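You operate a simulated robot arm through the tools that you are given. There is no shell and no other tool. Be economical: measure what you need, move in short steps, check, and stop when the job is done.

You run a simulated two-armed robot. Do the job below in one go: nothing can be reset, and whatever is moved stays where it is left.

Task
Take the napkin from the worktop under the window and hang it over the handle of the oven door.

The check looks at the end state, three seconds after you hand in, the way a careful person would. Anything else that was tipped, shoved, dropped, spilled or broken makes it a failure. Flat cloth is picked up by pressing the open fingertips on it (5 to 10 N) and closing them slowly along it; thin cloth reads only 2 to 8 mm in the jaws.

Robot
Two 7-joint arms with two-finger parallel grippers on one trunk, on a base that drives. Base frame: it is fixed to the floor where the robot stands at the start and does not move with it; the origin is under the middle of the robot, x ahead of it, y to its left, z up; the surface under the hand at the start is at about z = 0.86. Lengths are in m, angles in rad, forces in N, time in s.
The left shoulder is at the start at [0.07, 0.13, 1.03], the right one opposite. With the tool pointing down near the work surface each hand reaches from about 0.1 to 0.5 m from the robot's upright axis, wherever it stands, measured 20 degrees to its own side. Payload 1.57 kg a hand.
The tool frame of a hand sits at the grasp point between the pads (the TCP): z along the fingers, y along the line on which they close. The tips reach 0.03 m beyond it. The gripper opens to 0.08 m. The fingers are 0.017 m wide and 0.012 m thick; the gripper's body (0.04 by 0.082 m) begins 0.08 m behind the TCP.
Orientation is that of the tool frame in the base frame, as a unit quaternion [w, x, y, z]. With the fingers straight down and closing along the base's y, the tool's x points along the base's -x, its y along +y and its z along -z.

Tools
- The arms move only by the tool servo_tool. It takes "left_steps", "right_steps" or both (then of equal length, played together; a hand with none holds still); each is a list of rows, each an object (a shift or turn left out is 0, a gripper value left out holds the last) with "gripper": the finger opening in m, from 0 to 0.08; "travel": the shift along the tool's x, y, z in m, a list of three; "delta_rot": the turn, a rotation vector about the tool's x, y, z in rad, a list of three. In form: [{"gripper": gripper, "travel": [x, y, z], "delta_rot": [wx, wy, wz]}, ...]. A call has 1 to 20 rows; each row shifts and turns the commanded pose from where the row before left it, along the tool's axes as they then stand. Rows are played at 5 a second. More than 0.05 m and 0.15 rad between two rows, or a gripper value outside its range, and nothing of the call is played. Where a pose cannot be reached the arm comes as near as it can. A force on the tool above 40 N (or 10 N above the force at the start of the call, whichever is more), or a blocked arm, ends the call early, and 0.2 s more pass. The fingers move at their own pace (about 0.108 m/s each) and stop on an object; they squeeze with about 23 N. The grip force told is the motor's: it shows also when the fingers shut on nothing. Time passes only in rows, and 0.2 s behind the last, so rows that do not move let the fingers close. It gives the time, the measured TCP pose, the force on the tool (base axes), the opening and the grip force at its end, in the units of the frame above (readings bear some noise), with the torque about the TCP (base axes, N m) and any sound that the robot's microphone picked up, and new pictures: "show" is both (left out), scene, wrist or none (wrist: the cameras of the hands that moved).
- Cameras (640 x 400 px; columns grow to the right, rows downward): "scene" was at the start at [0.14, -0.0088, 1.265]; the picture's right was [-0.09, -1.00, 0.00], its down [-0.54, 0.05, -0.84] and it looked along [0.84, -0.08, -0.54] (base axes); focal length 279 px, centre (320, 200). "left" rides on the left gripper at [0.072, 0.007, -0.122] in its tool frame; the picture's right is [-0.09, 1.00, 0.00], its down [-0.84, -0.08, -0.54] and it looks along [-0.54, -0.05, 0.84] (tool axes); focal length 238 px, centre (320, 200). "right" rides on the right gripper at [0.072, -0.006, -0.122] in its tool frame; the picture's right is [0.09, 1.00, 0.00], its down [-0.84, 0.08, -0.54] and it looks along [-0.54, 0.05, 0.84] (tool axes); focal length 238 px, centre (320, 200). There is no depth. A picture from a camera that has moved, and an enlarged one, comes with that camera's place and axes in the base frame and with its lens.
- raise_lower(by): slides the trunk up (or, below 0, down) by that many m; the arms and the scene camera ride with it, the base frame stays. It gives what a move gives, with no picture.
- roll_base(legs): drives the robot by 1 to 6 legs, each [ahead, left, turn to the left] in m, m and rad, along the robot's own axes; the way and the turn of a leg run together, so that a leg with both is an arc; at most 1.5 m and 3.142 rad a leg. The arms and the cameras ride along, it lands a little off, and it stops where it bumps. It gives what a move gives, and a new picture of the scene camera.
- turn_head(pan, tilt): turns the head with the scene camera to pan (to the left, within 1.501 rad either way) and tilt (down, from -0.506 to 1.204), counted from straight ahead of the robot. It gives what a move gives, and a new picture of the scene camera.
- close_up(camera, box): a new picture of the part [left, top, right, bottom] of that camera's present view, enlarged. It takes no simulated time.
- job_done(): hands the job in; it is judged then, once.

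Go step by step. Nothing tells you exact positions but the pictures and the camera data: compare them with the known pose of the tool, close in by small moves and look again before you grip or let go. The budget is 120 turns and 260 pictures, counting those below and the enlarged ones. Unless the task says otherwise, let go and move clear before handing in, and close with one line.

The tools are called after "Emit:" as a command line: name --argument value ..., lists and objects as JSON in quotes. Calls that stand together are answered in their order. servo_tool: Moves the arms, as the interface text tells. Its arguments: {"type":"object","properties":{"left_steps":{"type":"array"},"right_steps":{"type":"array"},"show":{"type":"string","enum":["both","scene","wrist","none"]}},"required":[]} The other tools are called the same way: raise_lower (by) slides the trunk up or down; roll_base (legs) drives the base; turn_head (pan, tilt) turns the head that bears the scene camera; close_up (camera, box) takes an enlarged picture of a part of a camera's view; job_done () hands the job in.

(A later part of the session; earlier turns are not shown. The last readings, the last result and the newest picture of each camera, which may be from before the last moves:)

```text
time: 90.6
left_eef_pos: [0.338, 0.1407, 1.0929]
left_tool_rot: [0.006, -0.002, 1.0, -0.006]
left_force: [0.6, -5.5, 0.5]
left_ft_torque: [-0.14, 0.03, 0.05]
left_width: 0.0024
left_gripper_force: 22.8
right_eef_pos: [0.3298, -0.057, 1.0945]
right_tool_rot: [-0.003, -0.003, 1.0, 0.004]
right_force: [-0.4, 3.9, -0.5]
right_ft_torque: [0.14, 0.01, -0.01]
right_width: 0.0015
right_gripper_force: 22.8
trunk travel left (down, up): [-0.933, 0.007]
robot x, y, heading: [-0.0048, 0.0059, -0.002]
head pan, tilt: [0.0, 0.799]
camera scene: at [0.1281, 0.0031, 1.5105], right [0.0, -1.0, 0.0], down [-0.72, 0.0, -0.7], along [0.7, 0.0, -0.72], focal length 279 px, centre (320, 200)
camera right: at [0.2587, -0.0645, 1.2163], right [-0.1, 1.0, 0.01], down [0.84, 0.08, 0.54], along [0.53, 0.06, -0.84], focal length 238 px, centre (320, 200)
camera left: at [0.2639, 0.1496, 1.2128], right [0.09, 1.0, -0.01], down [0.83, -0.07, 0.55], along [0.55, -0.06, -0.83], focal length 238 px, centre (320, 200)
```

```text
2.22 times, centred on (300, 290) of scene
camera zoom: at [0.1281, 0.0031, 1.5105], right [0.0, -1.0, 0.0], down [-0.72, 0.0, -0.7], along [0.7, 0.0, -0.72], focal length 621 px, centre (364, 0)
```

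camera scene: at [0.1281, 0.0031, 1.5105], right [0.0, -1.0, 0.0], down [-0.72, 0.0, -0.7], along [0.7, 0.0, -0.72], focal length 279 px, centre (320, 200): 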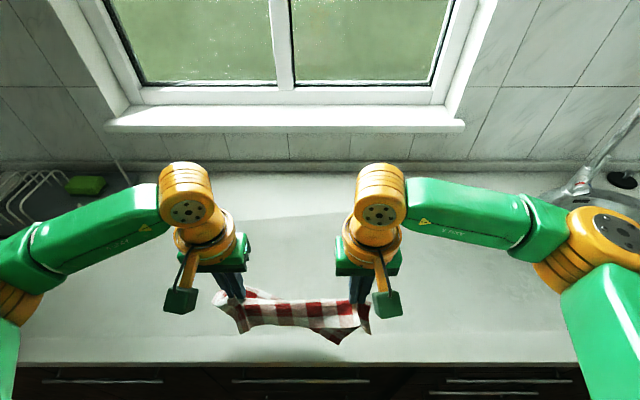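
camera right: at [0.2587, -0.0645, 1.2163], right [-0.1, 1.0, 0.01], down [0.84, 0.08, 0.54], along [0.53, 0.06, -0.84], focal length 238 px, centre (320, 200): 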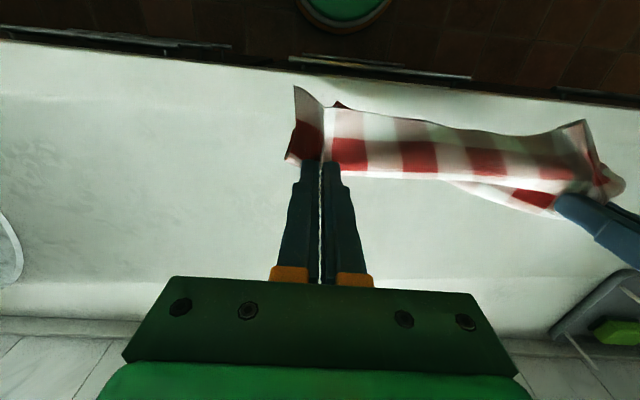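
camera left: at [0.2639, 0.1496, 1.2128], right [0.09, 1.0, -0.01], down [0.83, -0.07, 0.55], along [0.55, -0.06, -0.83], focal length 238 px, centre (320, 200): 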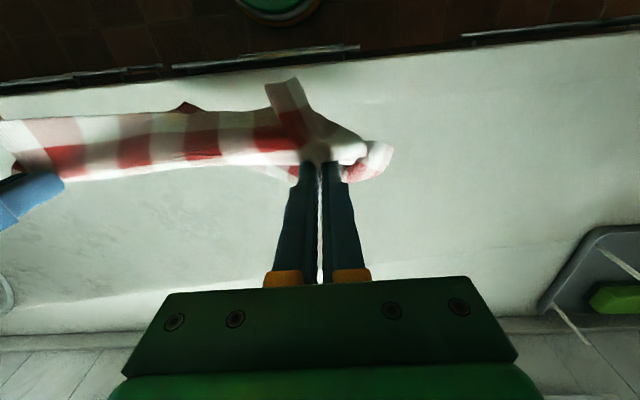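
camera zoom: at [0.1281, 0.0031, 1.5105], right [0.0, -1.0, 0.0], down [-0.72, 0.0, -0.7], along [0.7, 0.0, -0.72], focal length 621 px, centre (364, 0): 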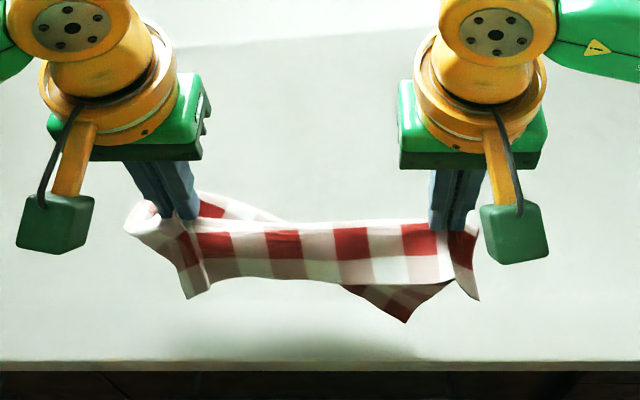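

The napkin now hangs doubled over the line between the hands: short flap toward me, longer flap toward the window. I draw it in and drive back to the oven.

Emit:
servo_tool --left_steps '[{"travel": [0.025, -0.003, 0]}, {"travel": [0.025, 0, 0]}, {"travel": [0.02, 0, 0]}, {}]' --right_steps '[{"travel": [0.02, 0.002, 0]}, {"travel": [0.02, 0, 0]}, {"travel": [0.02, 0, 0]}, {}]' --show "none"

Emit:
roll_base --legs '[[-0.12, 0, 0], [0, -1.0, 0], [0, -0.43, 0]]'

```text
time: 91.6
left_eef_pos: [0.2669, 0.136, 1.0906]
left_tool_rot: [0.006, -0.001, 1.0, -0.006]
left_force: [-0.5, -0.2, 0.3]
left_ft_torque: [-0.04, 0.0, 0.02]
left_width: 0.0025
left_gripper_force: 22.7
right_eef_pos: [0.2683, -0.0549, 1.0944]
right_tool_rot: [-0.003, -0.002, 1.0, 0.004]
right_force: [0.1, 0.5, -0.4]
right_ft_torque: [0.03, -0.01, -0.02]
right_width: 0.0018
right_gripper_force: 23.4
trunk travel left (down, up): [-0.933, 0.007]
robot x, y, heading: [-0.0047, 0.0032, -0.004]
head pan, tilt: [0.0, 0.799]
```

```text
time: 99.6
left_eef_pos: [0.1582, -1.237, 1.0905]
left_tool_rot: [0.008, -0.005, 1.0, -0.007]
left_force: [-0.4, -0.3, -0.2]
left_ft_torque: [-0.02, 0.0, -0.02]
left_width: 0.0025
left_gripper_force: 23.1
right_eef_pos: [0.1603, -1.4296, 1.0948]
right_tool_rot: [-0.003, -0.005, 1.0, 0.002]
right_force: [0.2, 1.0, -0.3]
right_ft_torque: [0.01, 0.02, -0.02]
right_width: 0.0016
right_gripper_force: 23.6
trunk travel left (down, up): [-0.933, 0.007]
robot x, y, heading: [-0.1145, -1.3758, 0.011]
head pan, tilt: [0.0, 0.799]
camera scene: at [0.0189, -1.3713, 1.5105], right [0.01, -1.0, 0.0], down [-0.72, -0.01, -0.7], along [0.7, 0.0, -0.72], focal length 279 px, centre (320, 200)
```

scene: 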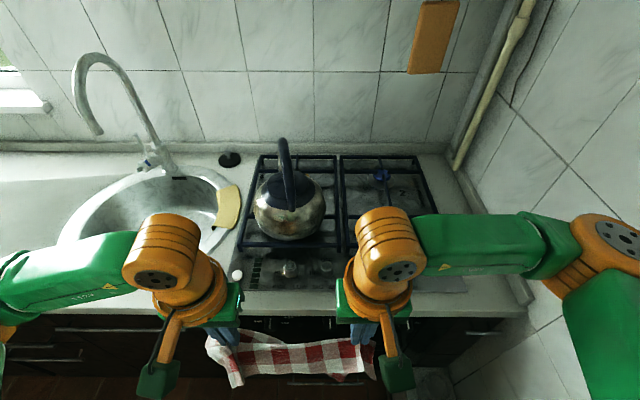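

I'm in front of the oven. I back off a touch, square up and shift slightly right so the hands centre on the bar.

Emit:
roll_base --legs '[[-0.065, 0, -0.011], [0, -0.03, 0]]'

```text
time: 101.0
left_eef_pos: [0.0907, -1.2663, 1.0904]
left_tool_rot: [0.007, 0.001, 1.0, -0.009]
left_force: [-0.1, 0.5, -0.1]
left_ft_torque: [-0.07, -0.01, 0.01]
left_width: 0.0024
left_gripper_force: 23.1
right_eef_pos: [0.0919, -1.4567, 1.0952]
right_tool_rot: [-0.001, -0.002, 1.0, 0.002]
right_force: [0.9, 1.9, 0.5]
right_ft_torque: [-0.04, 0.01, 0.02]
right_width: 0.0013
right_gripper_force: 22.7
trunk travel left (down, up): [-0.933, 0.007]
robot x, y, heading: [-0.1798, -1.4045, -0.003]
head pan, tilt: [0.0, 0.799]
camera scene: at [-0.0495, -1.3969, 1.5107], right [0.0, -1.0, 0.01], down [-0.72, 0.0, -0.7], along [0.7, -0.01, -0.72], focal length 279 px, centre (320, 200)
```

scene: 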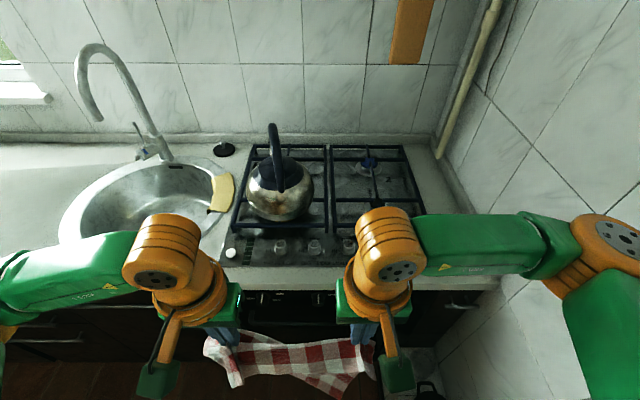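

Emit:
servo_tool --left_steps '[{"travel": [-0.03, -0.012, 0]}, {"travel": [-0.03, -0.012, 0]}, {"travel": [-0.03, -0.011, 0]}, {"delta_rot": [0, -0.14, 0]}, {"delta_rot": [0, -0.14, 0]}, {"delta_rot": [0, -0.14, 0]}, {"delta_rot": [0, -0.14, 0]}, {"delta_rot": [0, -0.14, 0]}, {"delta_rot": [0, -0.14, 0]}, {"delta_rot": [0, -0.14, 0]}, {"delta_rot": [0, -0.14, 0]}, {"delta_rot": [0, -0.14, 0]}, {}]' --right_steps '[{"travel": [-0.03, -0.012, 0]}, {"travel": [-0.03, -0.012, 0]}, {"travel": [-0.03, -0.011, 0]}, {"delta_rot": [0, -0.14, 0]}, {"delta_rot": [0, -0.14, 0]}, {"delta_rot": [0, -0.14, 0]}, {"delta_rot": [0, -0.14, 0]}, {"delta_rot": [0, -0.14, 0]}, {"delta_rot": [0, -0.14, 0]}, {"delta_rot": [0, -0.14, 0]}, {"delta_rot": [0, -0.14, 0]}, {"delta_rot": [0, -0.14, 0]}, {}]' --show "both"

```text
time: 103.8
left_eef_pos: [0.1968, -1.3248, 1.0951]
left_tool_rot: [0.594, -0.004, 0.804, -0.004]
left_force: [1.0, -0.1, 0.4]
left_ft_torque: [0.03, -0.04, -0.01]
left_width: 0.0027
left_gripper_force: 22.4
left hand out of reach, approached as far as the arm can: row 9, 10, 12
right_eef_pos: [0.192, -1.4874, 1.0953]
right_tool_rot: [0.586, 0.001, 0.81, 0.004]
right_force: [-0.4, 1.0, -0.3]
right_ft_torque: [-0.04, 0.01, -0.03]
right_width: 0.0016
right_gripper_force: 23.0
right hand out of reach, approached as far as the arm can: row 10, 12
trunk travel left (down, up): [-0.933, 0.007]
robot x, y, heading: [-0.1781, -1.403, -0.001]
head pan, tilt: [0.0, 0.799]
camera scene: at [-0.0462, -1.4054, 1.5105], right [0.0, -1.0, 0.0], down [-0.72, 0.0, -0.7], along [0.7, 0.0, -0.72], focal length 279 px, centre (320, 200)
camera right: at [0.0545, -1.4943, 1.064], right [-0.03, 1.0, -0.08], down [-0.25, 0.07, 0.96], along [0.97, 0.05, 0.25], focal length 238 px, centre (320, 200)
camera left: at [0.059, -1.3177, 1.062], right [0.03, 1.0, 0.08], down [-0.27, -0.07, 0.96], along [0.96, -0.04, 0.27], focal length 238 px, centre (320, 200)
```

scene: 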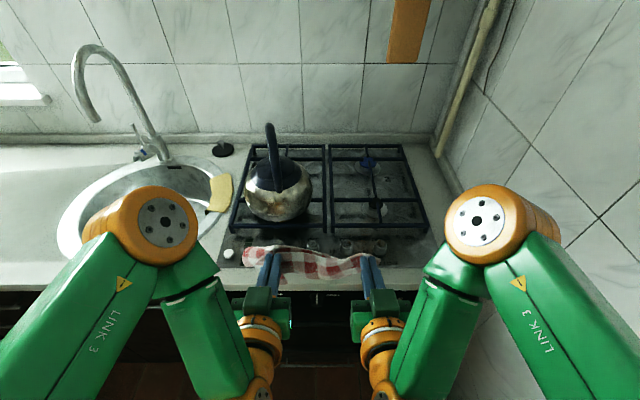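
right: 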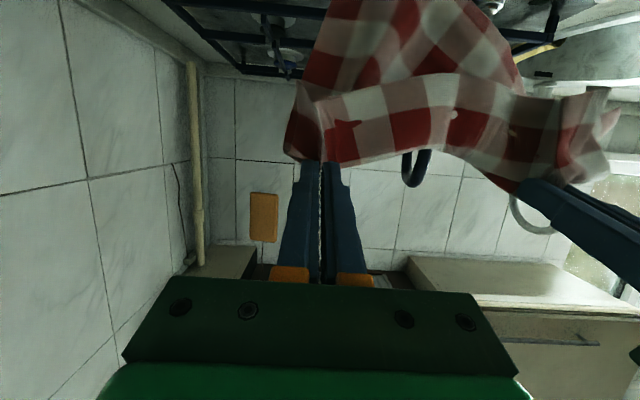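
left: 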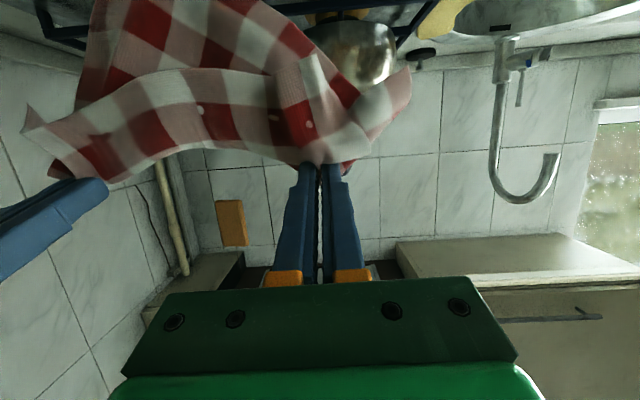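

Fingers are tilted about 73°. The hands have come too close (0.163 m), so I spread them a little and check.

Emit:
servo_tool --left_steps '[{"travel": [0, 0.008, 0]}, {"travel": [0, 0.008, 0]}, {}]' --right_steps '[{"travel": [0, -0.005, 0]}, {"travel": [0, -0.005, 0]}, {}]' --show "none"

```text
time: 104.6
left_eef_pos: [0.1967, -1.3199, 1.103]
left_tool_rot: [0.593, -0.004, 0.805, -0.004]
left_force: [-0.3, 0.4, -0.7]
left_ft_torque: [-0.02, 0.01, -0.03]
left_width: 0.0023
left_gripper_force: 23.5
left hand out of reach, approached as far as the arm can: row 1, 2
right_eef_pos: [0.1924, -1.4908, 1.0989]
right_tool_rot: [0.587, 0.002, 0.81, 0.002]
right_force: [-0.7, 0.5, -0.1]
right_ft_torque: [-0.01, 0.02, -0.02]
right_width: 0.0014
right_gripper_force: 23.1
right hand out of reach, approached as far as the arm can: row 1, 2
trunk travel left (down, up): [-0.933, 0.007]
robot x, y, heading: [-0.1756, -1.4057, -0.005]
head pan, tilt: [0.0, 0.799]
```

That's near the limit of the folded arm; there will be more room further forward. I lower the trunk in front of the oven to just below the counter's lower edge.

Emit:
raise_lower --by -0.29

Emit:
turn_head --pan 0.0 --tilt 0.9

Emit:
close_up --camera "right" --box '[0, 0, 640, 400]'

Emit:
close_up --camera "left" --box '[0, 0, 640, 400]'

```text
time: 107.6
left_eef_pos: [0.1959, -1.3187, 0.8122]
left_tool_rot: [0.594, -0.004, 0.805, -0.003]
left_force: [0.1, -0.6, 0.6]
left_ft_torque: [0.0, -0.04, 0.0]
left_width: 0.0029
left_gripper_force: 22.9
right_eef_pos: [0.1914, -1.4909, 0.8084]
right_tool_rot: [0.586, 0.003, 0.81, 0.002]
right_force: [-0.5, 0.2, 0.2]
right_ft_torque: [-0.01, -0.01, 0.01]
right_width: 0.0018
right_gripper_force: 22.9
trunk travel left (down, up): [-0.643, 0.297]
robot x, y, heading: [-0.1813, -1.4049, 0.002]
head pan, tilt: [0.0, 0.799]
```

```text
time: 108.2
left_eef_pos: [0.195, -1.3193, 0.8121]
left_tool_rot: [0.594, -0.005, 0.805, -0.003]
left_force: [0.1, -0.1, 0.0]
left_ft_torque: [-0.02, 0.01, -0.03]
left_width: 0.0025
left_gripper_force: 22.8
right_eef_pos: [0.1909, -1.4907, 0.8093]
right_tool_rot: [0.586, 0.002, 0.811, 0.002]
right_force: [0.6, 0.1, 0.3]
right_ft_torque: [-0.03, 0.01, -0.03]
right_width: 0.0013
right_gripper_force: 22.8
trunk travel left (down, up): [-0.643, 0.297]
robot x, y, heading: [-0.1786, -1.4083, -0.005]
head pan, tilt: [0.0, 0.901]
camera scene: at [-0.052, -1.4048, 1.2126], right [0.0, -1.0, 0.0], down [-0.78, 0.0, -0.62], along [0.62, 0.0, -0.78], focal length 279 px, centre (320, 200)
```

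scene: 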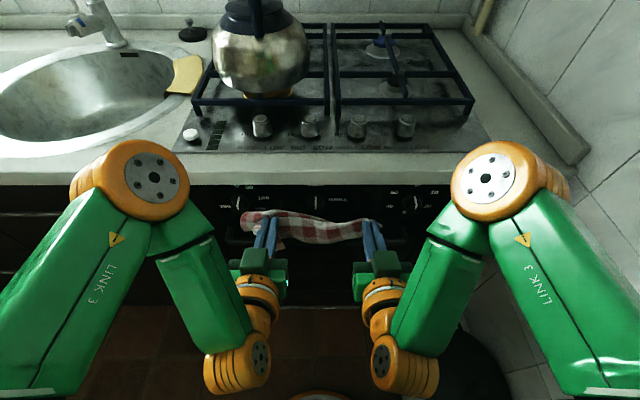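

```text
1.00 times, centred on (320, 200) of right (not enlarged: the box is as wide or as high as the picture)
camera zoom: at [0.054, -1.4974, 0.7789], right [-0.03, 1.0, -0.08], down [-0.25, 0.07, 0.97], along [0.97, 0.05, 0.25], focal length 238 px, centre (320, 200)
```

zoom: 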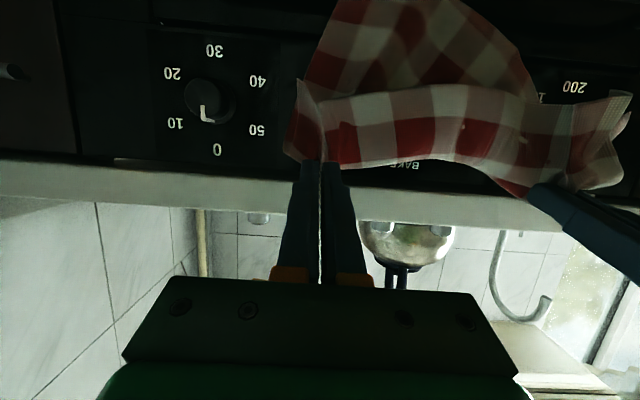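

```text
1.00 times, centred on (320, 200) of left (not enlarged: the box is as wide or as high as the picture)
camera zoom: at [0.0585, -1.3125, 0.7793], right [0.02, 1.0, 0.08], down [-0.27, -0.07, 0.96], along [0.96, -0.04, 0.27], focal length 238 px, centre (320, 200)
```

zoom: 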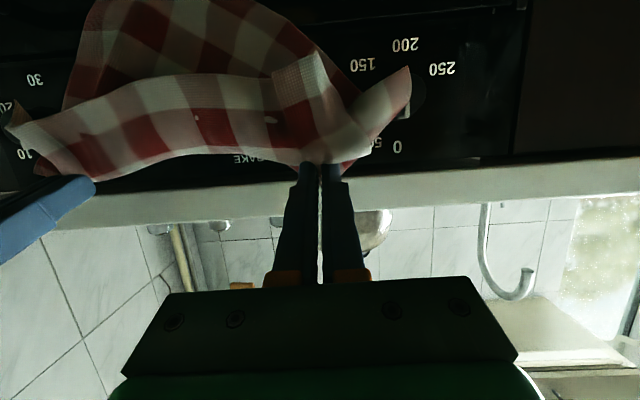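

The fold line is at z≈0.80, above the bar, the long flap on the door side with its bottom about z 0.69–0.70, and the fingers just fit under the counter. I move forward so the tips come between bar and door.

Emit:
servo_tool --left_steps '[{"travel": [-0.005, -0.004, 0.0162]}, {"travel": [-0.005, -0.004, 0.0162]}, {"travel": [-0.005, -0.004, 0.0162]}, {}]' --right_steps '[{"travel": [-0.005, 0.002, 0.0162]}, {"travel": [-0.004, 0.002, 0.0165]}, {"travel": [-0.004, 0.002, 0.0165]}, {}]' --show "both"

```text
time: 109.2
left_eef_pos: [0.2485, -1.3317, 0.8134]
left_tool_rot: [0.594, -0.005, 0.804, -0.003]
left_force: [-0.3, -0.1, 0.0]
left_ft_torque: [0.0, -0.01, 0.02]
left_width: 0.0028
left_gripper_force: 23.0
right_eef_pos: [0.2425, -1.4832, 0.8089]
right_tool_rot: [0.584, 0.003, 0.811, 0.001]
right_force: [-0.1, 1.0, 0.5]
right_ft_torque: [-0.01, -0.01, 0.01]
right_width: 0.0015
right_gripper_force: 23.0
right hand out of reach, approached as far as the arm can: row 3
trunk travel left (down, up): [-0.643, 0.297]
robot x, y, heading: [-0.1742, -1.4045, -0.0]
head pan, tilt: [0.0, 0.901]
camera scene: at [-0.0523, -1.4049, 1.2126], right [0.0, -1.0, 0.0], down [-0.78, 0.0, -0.62], along [0.62, 0.0, -0.78], focal length 279 px, centre (320, 200)
camera right: at [0.1042, -1.4887, 0.7779], right [-0.02, 1.0, -0.08], down [-0.25, 0.07, 0.97], along [0.97, 0.04, 0.25], focal length 238 px, centre (320, 200)
camera left: at [0.1105, -1.3241, 0.7794], right [0.02, 1.0, 0.08], down [-0.27, -0.07, 0.96], along [0.96, -0.04, 0.27], focal length 238 px, centre (320, 200)
```

scene: 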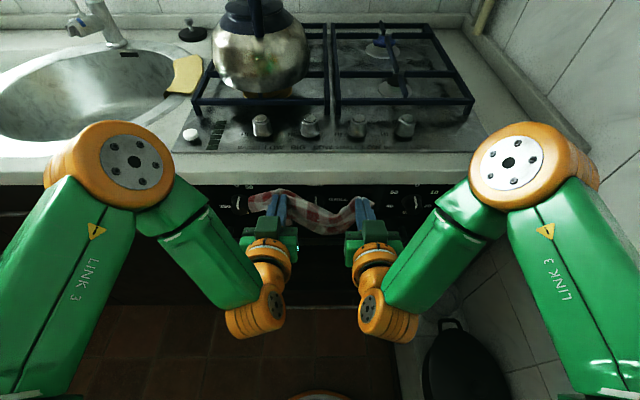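
right: 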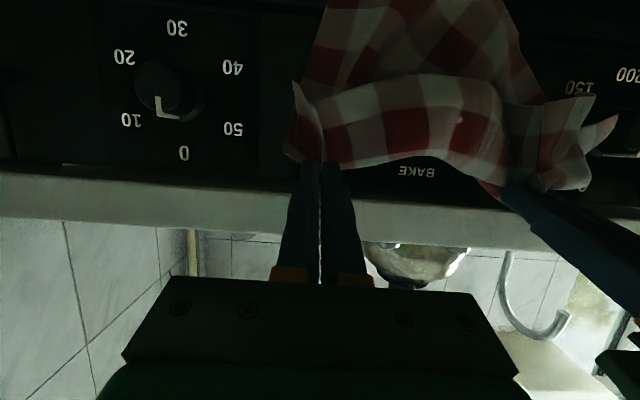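
left: 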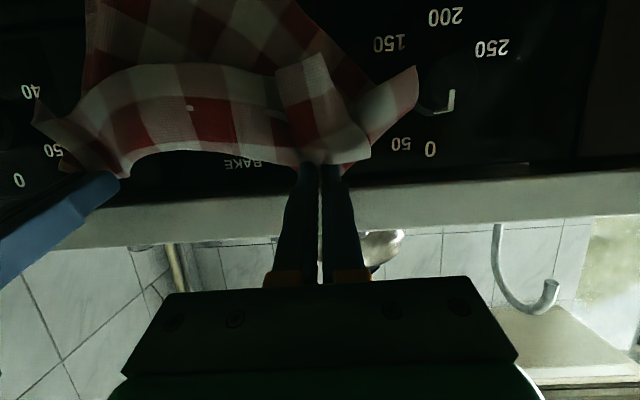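

Still free of contact. I spread the hands back to ~0.19 m to take the sag out.

Emit:
servo_tool --left_steps '[{"travel": [0, 0.007, 0]}, {"travel": [0, 0.007, 0]}, {"travel": [0, 0.007, 0]}, {}]' --right_steps '[{"travel": [0, -0.007, 0]}, {"travel": [0, -0.006, 0]}, {"travel": [0, -0.006, 0]}, {}]' --show "none"

```text
time: 110.2
left_eef_pos: [0.2449, -1.3233, 0.8191]
left_tool_rot: [0.592, -0.005, 0.806, -0.003]
left_force: [0.4, 1.0, -0.3]
left_ft_torque: [-0.03, 0.01, -0.02]
left_width: 0.0024
left_gripper_force: 23.0
left hand out of reach, approached as far as the arm can: row 2, 3
right_eef_pos: [0.2385, -1.4894, 0.816]
right_tool_rot: [0.585, 0.003, 0.811, 0.002]
right_force: [-0.4, -0.1, -0.1]
right_ft_torque: [-0.03, 0.02, -0.02]
right_width: 0.0015
right_gripper_force: 23.1
right hand out of reach, approached as far as the arm can: row 1, 2, 3
trunk travel left (down, up): [-0.643, 0.297]
robot x, y, heading: [-0.1789, -1.4049, -0.002]
head pan, tilt: [0.0, 0.901]
```

Spreading hits a joint limit at this tilt. I reduce the tilt a bit and try spreading again while coming down slightly.

Emit:
servo_tool --left_steps '[{"delta_rot": [0, 0.1, 0]}, {"delta_rot": [0, 0.1, 0]}, {"travel": [0.006, 0.005, 0.003]}, {"travel": [0.006, 0.005, 0.003]}, {"travel": [0.003, 0.004, 0.0]}, {}]' --right_steps '[{"delta_rot": [0, 0.1, 0]}, {"delta_rot": [0, 0.1, 0]}, {"travel": [0.006, -0.004, 0.003]}, {"travel": [0.006, -0.004, 0.003]}, {"travel": [0.003, -0.004, 0.0]}, {}]' --show "none"

```text
time: 111.6
left_eef_pos: [0.2425, -1.3094, 0.8044]
left_tool_rot: [0.511, -0.005, 0.86, -0.003]
left_force: [0.0, 0.3, -0.7]
left_ft_torque: [0.01, -0.05, 0.0]
left_width: 0.0025
left_gripper_force: 22.8
right_eef_pos: [0.2374, -1.4978, 0.7997]
right_tool_rot: [0.502, 0.002, 0.865, 0.002]
right_force: [-0.1, -0.2, -0.7]
right_ft_torque: [0.02, 0.0, 0.04]
right_width: 0.0014
right_gripper_force: 23.0
trunk travel left (down, up): [-0.643, 0.297]
robot x, y, heading: [-0.1801, -1.4066, -0.001]
head pan, tilt: [0.0, 0.901]
```

The spread is back to 0.188 m at 61° tilt. I move the last 2.3 cm forward and look.

Emit:
servo_tool --left_steps '[{"travel": [-0.0055, 0, 0.0095]}, {"travel": [-0.005, 0, 0.0095]}, {}]' --right_steps '[{"travel": [-0.0065, 0, 0.011]}, {"travel": [-0.0065, 0, 0.011]}, {}]' --show "both"

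Emit:
close_up --camera "scene" --box '[220, 160, 420, 285]'

```text
time: 112.4
left_eef_pos: [0.2643, -1.3085, 0.8047]
left_tool_rot: [0.511, -0.004, 0.86, -0.004]
left_force: [0.2, -0.6, -0.3]
left_ft_torque: [0.0, 0.04, 0.0]
left_width: 0.0025
left_gripper_force: 22.8
right_eef_pos: [0.263, -1.4971, 0.8004]
right_tool_rot: [0.502, 0.002, 0.865, 0.003]
right_force: [0.6, 0.9, 0.3]
right_ft_torque: [-0.01, -0.02, -0.02]
right_width: 0.0017
right_gripper_force: 23.1
trunk travel left (down, up): [-0.643, 0.297]
robot x, y, heading: [-0.1822, -1.4021, 0.001]
head pan, tilt: [0.0, 0.901]
camera scene: at [-0.0523, -1.4048, 1.2126], right [0.0, -1.0, 0.0], down [-0.78, 0.0, -0.62], along [0.62, 0.0, -0.78], focal length 279 px, centre (320, 200)
camera right: at [0.1224, -1.5043, 0.7981], right [-0.05, 1.0, -0.07], down [-0.06, 0.07, 1.0], along [1.0, 0.05, 0.05], focal length 238 px, centre (320, 200)
camera left: at [0.1225, -1.3016, 0.7994], right [0.04, 1.0, 0.07], down [-0.08, -0.07, 0.99], along [1.0, -0.05, 0.07], focal length 238 px, centre (320, 200)
```

scene: 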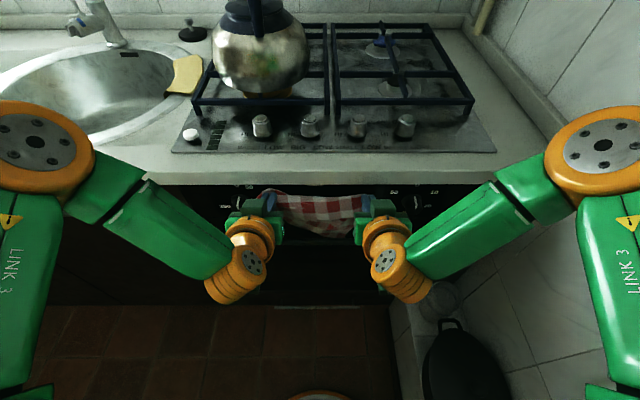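
right: 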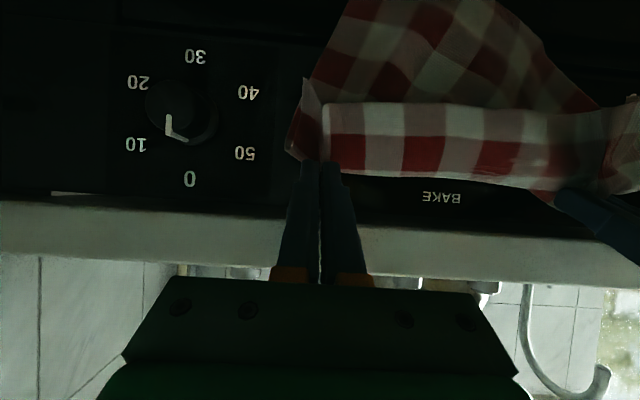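
left: 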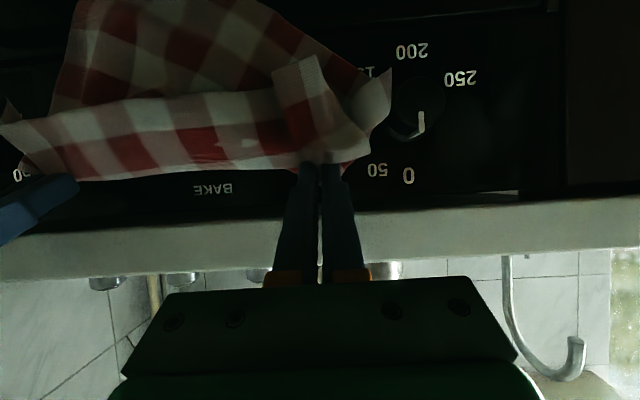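

```text
3.20 times, centred on (320, 222) of scene
camera zoom: at [-0.0523, -1.4048, 1.2126], right [0.0, -1.0, 0.0], down [-0.78, 0.0, -0.62], along [0.62, 0.0, -0.78], focal length 894 px, centre (320, 128)
```

zoom: 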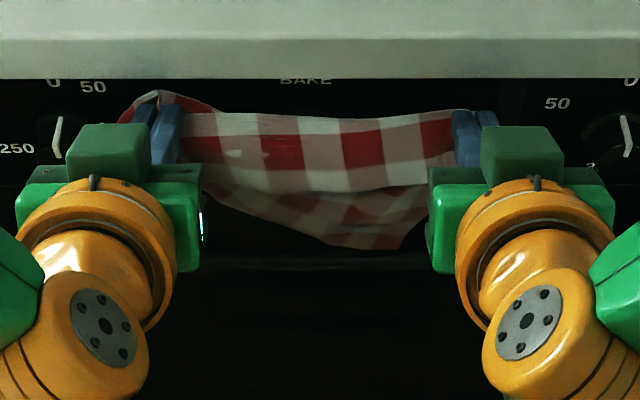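

The long flap hangs door-side, right above or behind the bar. I ease 5 mm forward and lower 4 cm, watching whether the flap goes behind the bar.

Emit:
servo_tool --left_steps '[{"travel": [-0.0024, 0, 0.0044]}, {"travel": [0.00875, 0, 0.00485]}, {"travel": [0.00875, 0, 0.00485]}, {"travel": [0.00875, 0, 0.00485]}, {"travel": [0.00875, 0, 0.00485]}, {}]' --right_steps '[{"travel": [-0.0024, 0, 0.0044]}, {"travel": [0.00875, 0, 0.00485]}, {"travel": [0.00875, 0, 0.00485]}, {"travel": [0.00875, 0, 0.00485]}, {"travel": [0.00875, 0, 0.00485]}, {}]' --show "wrist"

Emit:
close_up --camera "scene" --box '[220, 180, 420, 305]'

```text
time: 113.8
left_eef_pos: [0.2689, -1.3152, 0.7677]
left_tool_rot: [0.509, -0.006, 0.861, -0.001]
left_force: [-0.1, -1.9, 0.4]
left_ft_torque: [0.0, 0.01, 0.0]
left_width: 0.0025
left_gripper_force: 22.9
left hand out of reach, approached as far as the arm can: row 5
right_eef_pos: [0.269, -1.4949, 0.7626]
right_tool_rot: [0.5, 0.004, 0.866, -0.001]
right_force: [0.0, 0.0, 0.0]
right_ft_torque: [-0.02, 0.0, 0.01]
right_width: 0.0015
right_gripper_force: 22.8
right hand out of reach, approached as far as the arm can: row 5
trunk travel left (down, up): [-0.643, 0.297]
robot x, y, heading: [-0.1812, -1.4039, 0.001]
head pan, tilt: [0.0, 0.901]
camera right: at [0.1277, -1.5013, 0.7598], right [-0.04, 1.0, -0.08], down [-0.05, 0.07, 1.0], along [1.0, 0.04, 0.05], focal length 238 px, centre (320, 200)
camera left: at [0.1271, -1.3089, 0.762], right [0.04, 1.0, 0.07], down [-0.07, -0.07, 0.99], along [1.0, -0.04, 0.07], focal length 238 px, centre (320, 200)
```

right: 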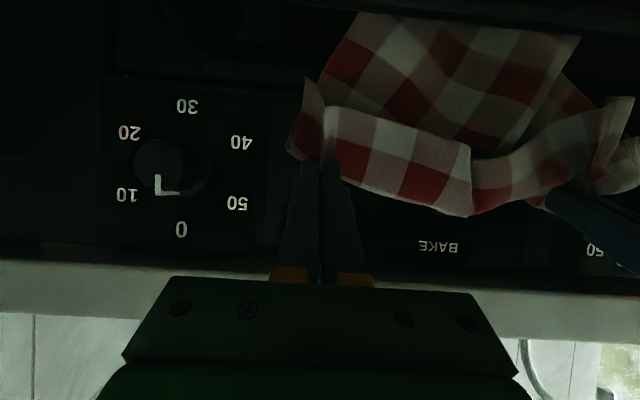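
left: 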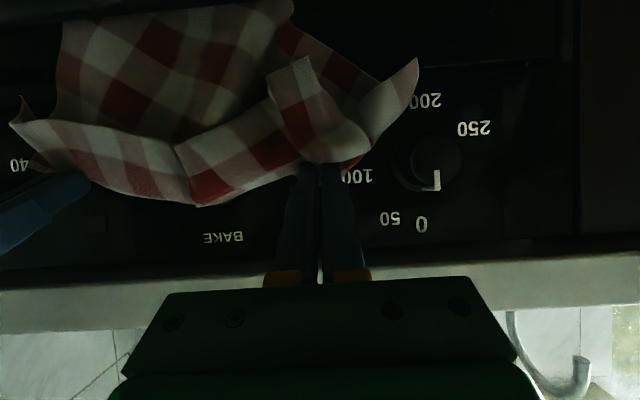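

```text
3.20 times, centred on (320, 242) of scene
camera zoom: at [-0.0523, -1.4047, 1.2126], right [0.0, -1.0, 0.0], down [-0.78, 0.0, -0.62], along [0.62, 0.0, -0.78], focal length 894 px, centre (320, 64)
```

zoom: 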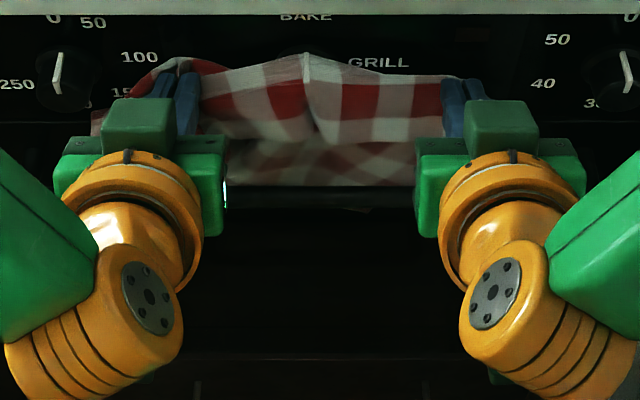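

The flap has reached the bar. I take a closer look at whether it is behind or on top of it.

Emit:
close_up --camera "scene" --box '[280, 210, 360, 260]'

Emit:
close_up --camera "right" --box '[300, 0, 500, 125]'

```text
8.00 times, centred on (320, 235) of scene
camera zoom: at [-0.0523, -1.4047, 1.2126], right [0.0, -1.0, 0.0], down [-0.78, 0.0, -0.62], along [0.62, 0.0, -0.78], focal length 2235 px, centre (320, -80)
```

zoom: 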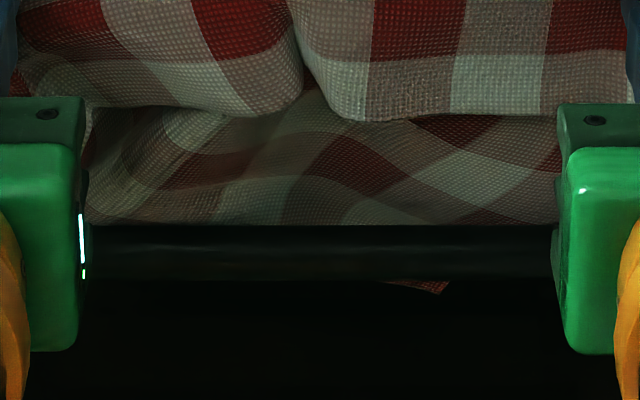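

```text
3.20 times, centred on (400, 62) of right
camera zoom: at [0.1277, -1.5013, 0.7598], right [-0.04, 1.0, -0.08], down [-0.05, 0.07, 1.0], along [1.0, 0.04, 0.05], focal length 763 px, centre (64, 640)
```

zoom: 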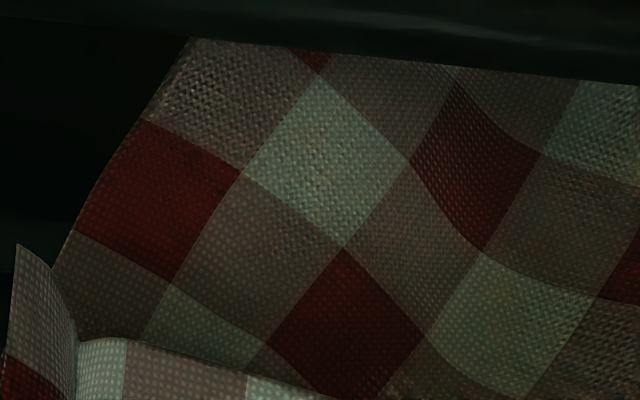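

The long flap is behind the bar, with its corner even showing beneath it. Now I ease the hands back slightly so the short flap stays in front, and lower with the trunk.

Emit:
servo_tool --left_steps '[{"travel": [0.006, 0.003, -0.0105]}, {}]' --right_steps '[{"travel": [0.006, -0.002, -0.0105]}, {}]' --show "none"

Emit:
raise_lower --by -0.035

Emit:
close_up --camera "scene" --box '[220, 180, 420, 305]'

Emit:
close_up --camera "right" --box '[200, 0, 640, 275]'

```text
time: 114.4
left_eef_pos: [0.2583, -1.3157, 0.7672]
left_tool_rot: [0.509, -0.005, 0.861, -0.002]
left_force: [0.9, -0.1, -0.3]
left_ft_torque: [-0.01, 0.0, 0.0]
left_width: 0.0027
left_gripper_force: 23.5
left hand out of reach, approached as far as the arm can: row 1
right_eef_pos: [0.2563, -1.4945, 0.7627]
right_tool_rot: [0.5, 0.004, 0.866, 0.0]
right_force: [0.4, 0.3, -0.1]
right_ft_torque: [-0.01, -0.01, 0.01]
right_width: 0.0016
right_gripper_force: 22.8
trunk travel left (down, up): [-0.643, 0.297]
robot x, y, heading: [-0.1797, -1.4044, -0.006]
head pan, tilt: [0.0, 0.901]
```

```text
time: 115.2
left_eef_pos: [0.2555, -1.3171, 0.7346]
left_tool_rot: [0.512, -0.004, 0.859, -0.003]
left_force: [1.9, -13.8, 12.1]
left_ft_torque: [-0.45, -0.37, -0.35]
left_width: 0.0028
left_gripper_force: 23.4
right_eef_pos: [0.2544, -1.4949, 0.7304]
right_tool_rot: [0.503, 0.003, 0.864, 0.002]
right_force: [-0.1, 11.4, 8.0]
right_ft_torque: [0.22, -0.22, 0.36]
right_width: 0.0015
right_gripper_force: 22.3
trunk travel left (down, up): [-0.608, 0.332]
robot x, y, heading: [-0.1822, -1.4022, -0.001]
head pan, tilt: [0.0, 0.901]
```

```text
3.20 times, centred on (320, 242) of scene
camera zoom: at [-0.0559, -1.4057, 1.1782], right [0.0, -1.0, 0.0], down [-0.78, 0.0, -0.62], along [0.62, 0.0, -0.78], focal length 894 px, centre (320, 64)
```

zoom: 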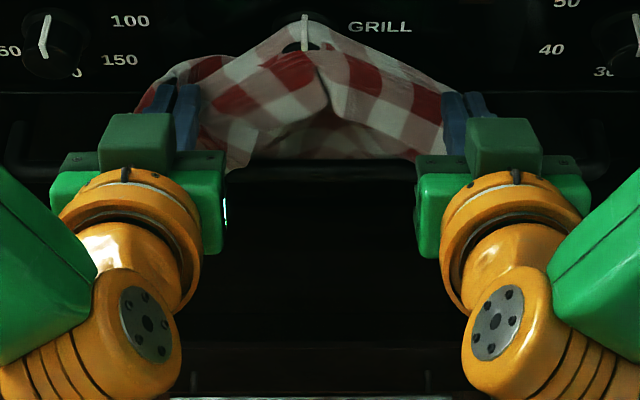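

```text
1.45 times, centred on (420, 138) of right
camera zoom: at [0.1137, -1.5013, 0.7275], right [-0.04, 1.0, -0.07], down [-0.06, 0.07, 1.0], along [1.0, 0.05, 0.05], focal length 347 px, centre (174, 291)
```

zoom: 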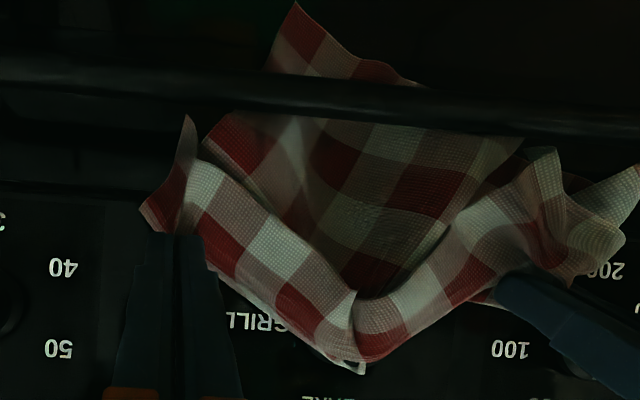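

The middle of the fold has caught on the centre knob. I go back up, draw back a few centimetres so it clears the knob, then lower again.

Emit:
raise_lower --by 0.045

Emit:
servo_tool --left_steps '[{"travel": [0.006, 0.0, -0.0105]}, {"travel": [0.006, 0.0, -0.0105]}, {"travel": [0.003, 0.004, -0.005]}, {}, {}]' --right_steps '[{"travel": [0.006, 0.0, -0.0105]}, {"travel": [0.006, 0.0, -0.0105]}, {"travel": [0.003, -0.003, -0.005]}, {}, {}]' --show "wrist"

Emit:
close_up --camera "scene" --box '[220, 180, 420, 305]'

```text
time: 116.1
left_eef_pos: [0.2592, -1.3166, 0.7771]
left_tool_rot: [0.509, -0.006, 0.861, -0.001]
left_force: [-0.5, -0.2, -0.4]
left_ft_torque: [0.01, -0.01, 0.02]
left_width: 0.0026
left_gripper_force: 23.3
right_eef_pos: [0.2575, -1.4953, 0.7718]
right_tool_rot: [0.5, 0.004, 0.866, 0.0]
right_force: [1.1, 0.3, -0.1]
right_ft_torque: [0.05, 0.01, 0.01]
right_width: 0.0015
right_gripper_force: 23.4
trunk travel left (down, up): [-0.653, 0.287]
robot x, y, heading: [-0.1764, -1.4083, 0.004]
head pan, tilt: [0.0, 0.901]
```

```text
time: 117.3
left_eef_pos: [0.2256, -1.3134, 0.7798]
left_tool_rot: [0.508, -0.005, 0.861, -0.002]
left_force: [-0.1, 0.2, -0.6]
left_ft_torque: [-0.03, -0.01, 0.0]
left_width: 0.0024
left_gripper_force: 22.8
right_eef_pos: [0.2271, -1.4968, 0.7723]
right_tool_rot: [0.499, 0.004, 0.866, -0.001]
right_force: [-0.4, 1.1, 0.6]
right_ft_torque: [0.02, -0.01, 0.02]
right_width: 0.0014
right_gripper_force: 23.4
trunk travel left (down, up): [-0.653, 0.287]
robot x, y, heading: [-0.1777, -1.4074, -0.003]
head pan, tilt: [0.0, 0.901]
camera right: at [0.0856, -1.5022, 0.7718], right [-0.04, 1.0, -0.08], down [-0.05, 0.08, 1.0], along [1.0, 0.04, 0.05], focal length 238 px, centre (320, 200)
camera left: at [0.0848, -1.3072, 0.7742], right [0.04, 1.0, 0.07], down [-0.07, -0.07, 0.99], along [1.0, -0.04, 0.07], focal length 238 px, centre (320, 200)
```

right: 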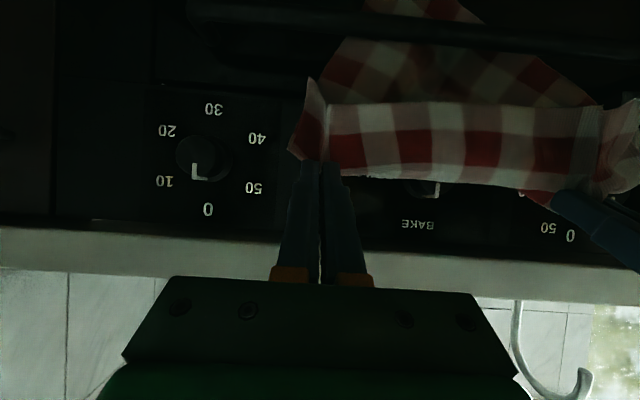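
left: 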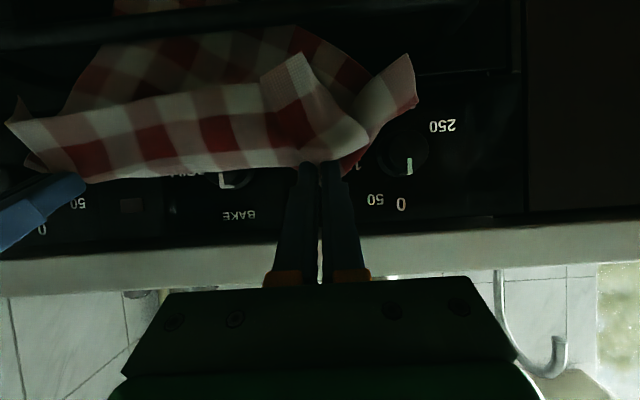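

```text
3.20 times, centred on (320, 242) of scene
camera zoom: at [-0.052, -1.4048, 1.2226], right [0.0, -1.0, 0.0], down [-0.78, 0.0, -0.62], along [0.62, 0.0, -0.78], focal length 894 px, centre (320, 64)
```

zoom: 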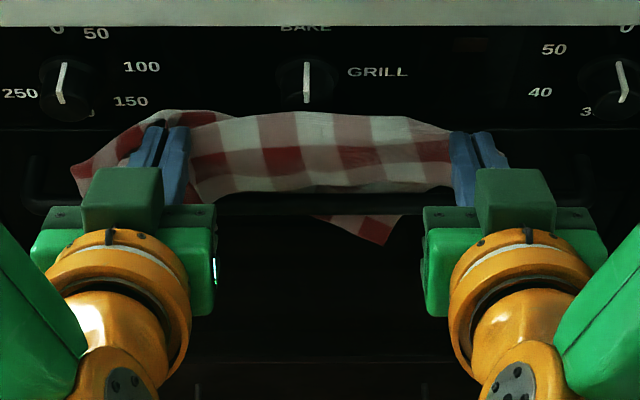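

Clear of the knob; the long flap is behind the bar and the short flap in front. I lower the fold towards the bar.

Emit:
raise_lower --by -0.06

Emit:
close_up --camera "scene" --box '[220, 180, 420, 305]'

Emit:
close_up --camera "right" --box '[200, 0, 640, 275]'

Emit:
close_up --camera "left" --box '[0, 0, 440, 275]'

```text
time: 118.3
left_eef_pos: [0.2259, -1.3129, 0.7188]
left_tool_rot: [0.51, -0.007, 0.86, 0.0]
left_force: [-0.8, 0.6, 0.5]
left_ft_torque: [-0.01, 0.0, -0.01]
left_width: 0.0023
left_gripper_force: 22.7
right_eef_pos: [0.2267, -1.4961, 0.7133]
right_tool_rot: [0.5, 0.005, 0.866, -0.002]
right_force: [-0.9, -0.5, 1.3]
right_ft_torque: [-0.03, 0.0, 0.03]
right_width: 0.0014
right_gripper_force: 22.9
trunk travel left (down, up): [-0.593, 0.347]
robot x, y, heading: [-0.1756, -1.4016, -0.001]
head pan, tilt: [0.0, 0.901]
```

```text
3.20 times, centred on (320, 242) of scene
camera zoom: at [-0.0522, -1.4048, 1.1626], right [0.0, -1.0, 0.0], down [-0.78, 0.0, -0.62], along [0.62, 0.0, -0.78], focal length 894 px, centre (320, 64)
```

zoom: 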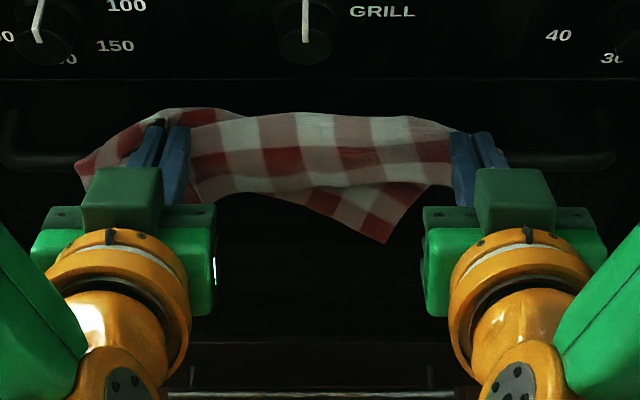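

```text
1.45 times, centred on (420, 138) of right
camera zoom: at [0.0856, -1.5022, 0.7118], right [-0.04, 1.0, -0.08], down [-0.05, 0.08, 1.0], along [1.0, 0.04, 0.05], focal length 347 px, centre (174, 291)
```

zoom: 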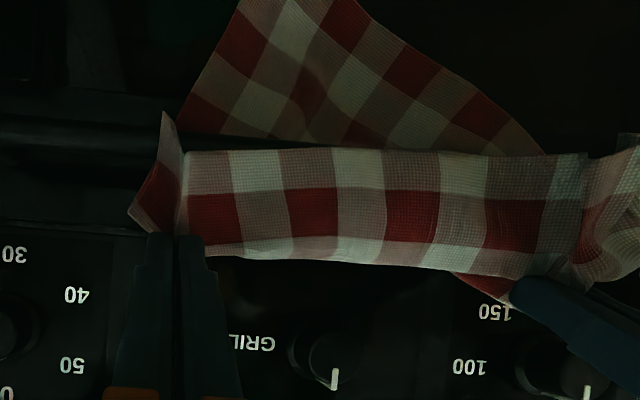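

```text
1.45 times, centred on (220, 138) of left
camera zoom: at [0.0847, -1.3072, 0.7142], right [0.04, 1.0, 0.07], down [-0.07, -0.07, 0.99], along [1.0, -0.04, 0.07], focal length 347 px, centre (466, 291)
```

zoom: 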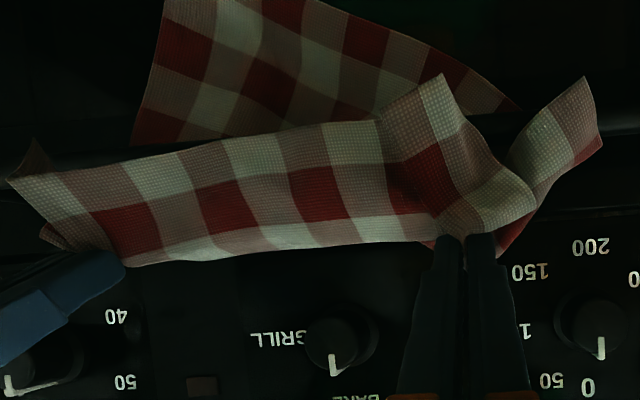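

The flap is behind the bar across its width and the fold is just in front of and above it. I lower another 4 cm to set the fold on the bar.

Emit:
raise_lower --by -0.04

Emit:
close_up --camera "scene" --box '[220, 180, 420, 305]'

Emit:
close_up --camera "right" --box '[200, 0, 640, 275]'

```text
time: 119.1
left_eef_pos: [0.225, -1.314, 0.6777]
left_tool_rot: [0.509, -0.006, 0.861, -0.001]
left_force: [-0.1, 0.3, 0.0]
left_ft_torque: [0.0, -0.02, 0.01]
left_width: 0.0023
left_gripper_force: 22.8
right_eef_pos: [0.2265, -1.496, 0.6729]
right_tool_rot: [0.5, 0.004, 0.866, -0.001]
right_force: [0.2, 0.1, 0.2]
right_ft_torque: [-0.01, 0.0, 0.0]
right_width: 0.0014
right_gripper_force: 22.6
trunk travel left (down, up): [-0.553, 0.387]
robot x, y, heading: [-0.1785, -1.4033, -0.001]
head pan, tilt: [0.0, 0.901]
```

```text
3.20 times, centred on (320, 242) of scene
camera zoom: at [-0.0523, -1.4048, 1.1226], right [0.0, -1.0, 0.0], down [-0.78, 0.0, -0.62], along [0.62, 0.0, -0.78], focal length 894 px, centre (320, 64)
```

zoom: 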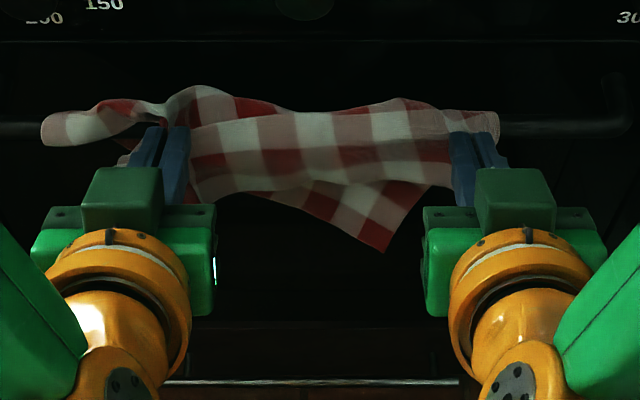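

```text
1.45 times, centred on (420, 138) of right
camera zoom: at [0.0855, -1.5022, 0.6718], right [-0.04, 1.0, -0.08], down [-0.05, 0.08, 1.0], along [1.0, 0.04, 0.05], focal length 347 px, centre (174, 291)
```

zoom: 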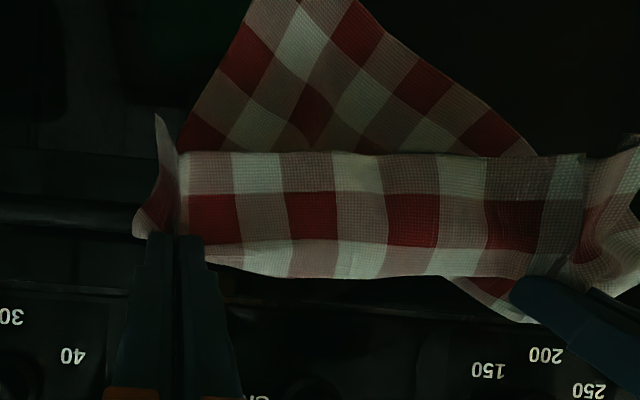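

Emit:
close_up --camera "left" --box '[0, 0, 640, 400]'

Emit:
close_up --camera "scene" --box '[225, 200, 305, 250]'

```text
1.00 times, centred on (320, 200) of left (not enlarged: the box is as wide or as high as the picture)
camera zoom: at [0.0847, -1.3072, 0.6742], right [0.04, 1.0, 0.07], down [-0.07, -0.07, 0.99], along [1.0, -0.04, 0.07], focal length 238 px, centre (320, 200)
```

zoom: 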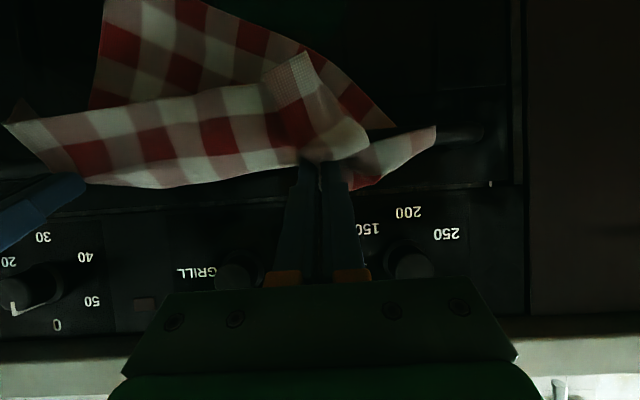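

```text
8.00 times, centred on (265, 225) of scene
camera zoom: at [-0.0523, -1.4048, 1.1226], right [0.0, -1.0, 0.0], down [-0.78, 0.0, -0.62], along [0.62, 0.0, -0.78], focal length 2235 px, centre (760, 0)
```

zoom: 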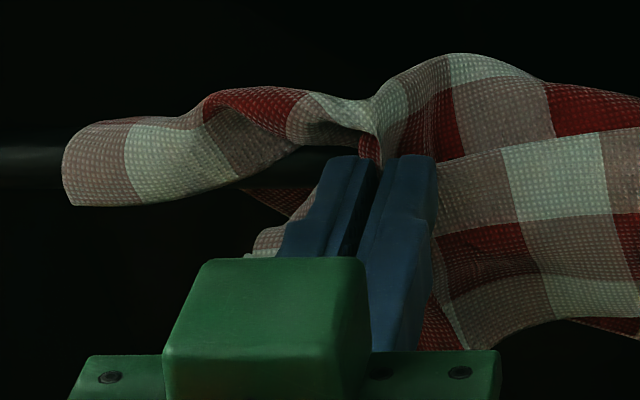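

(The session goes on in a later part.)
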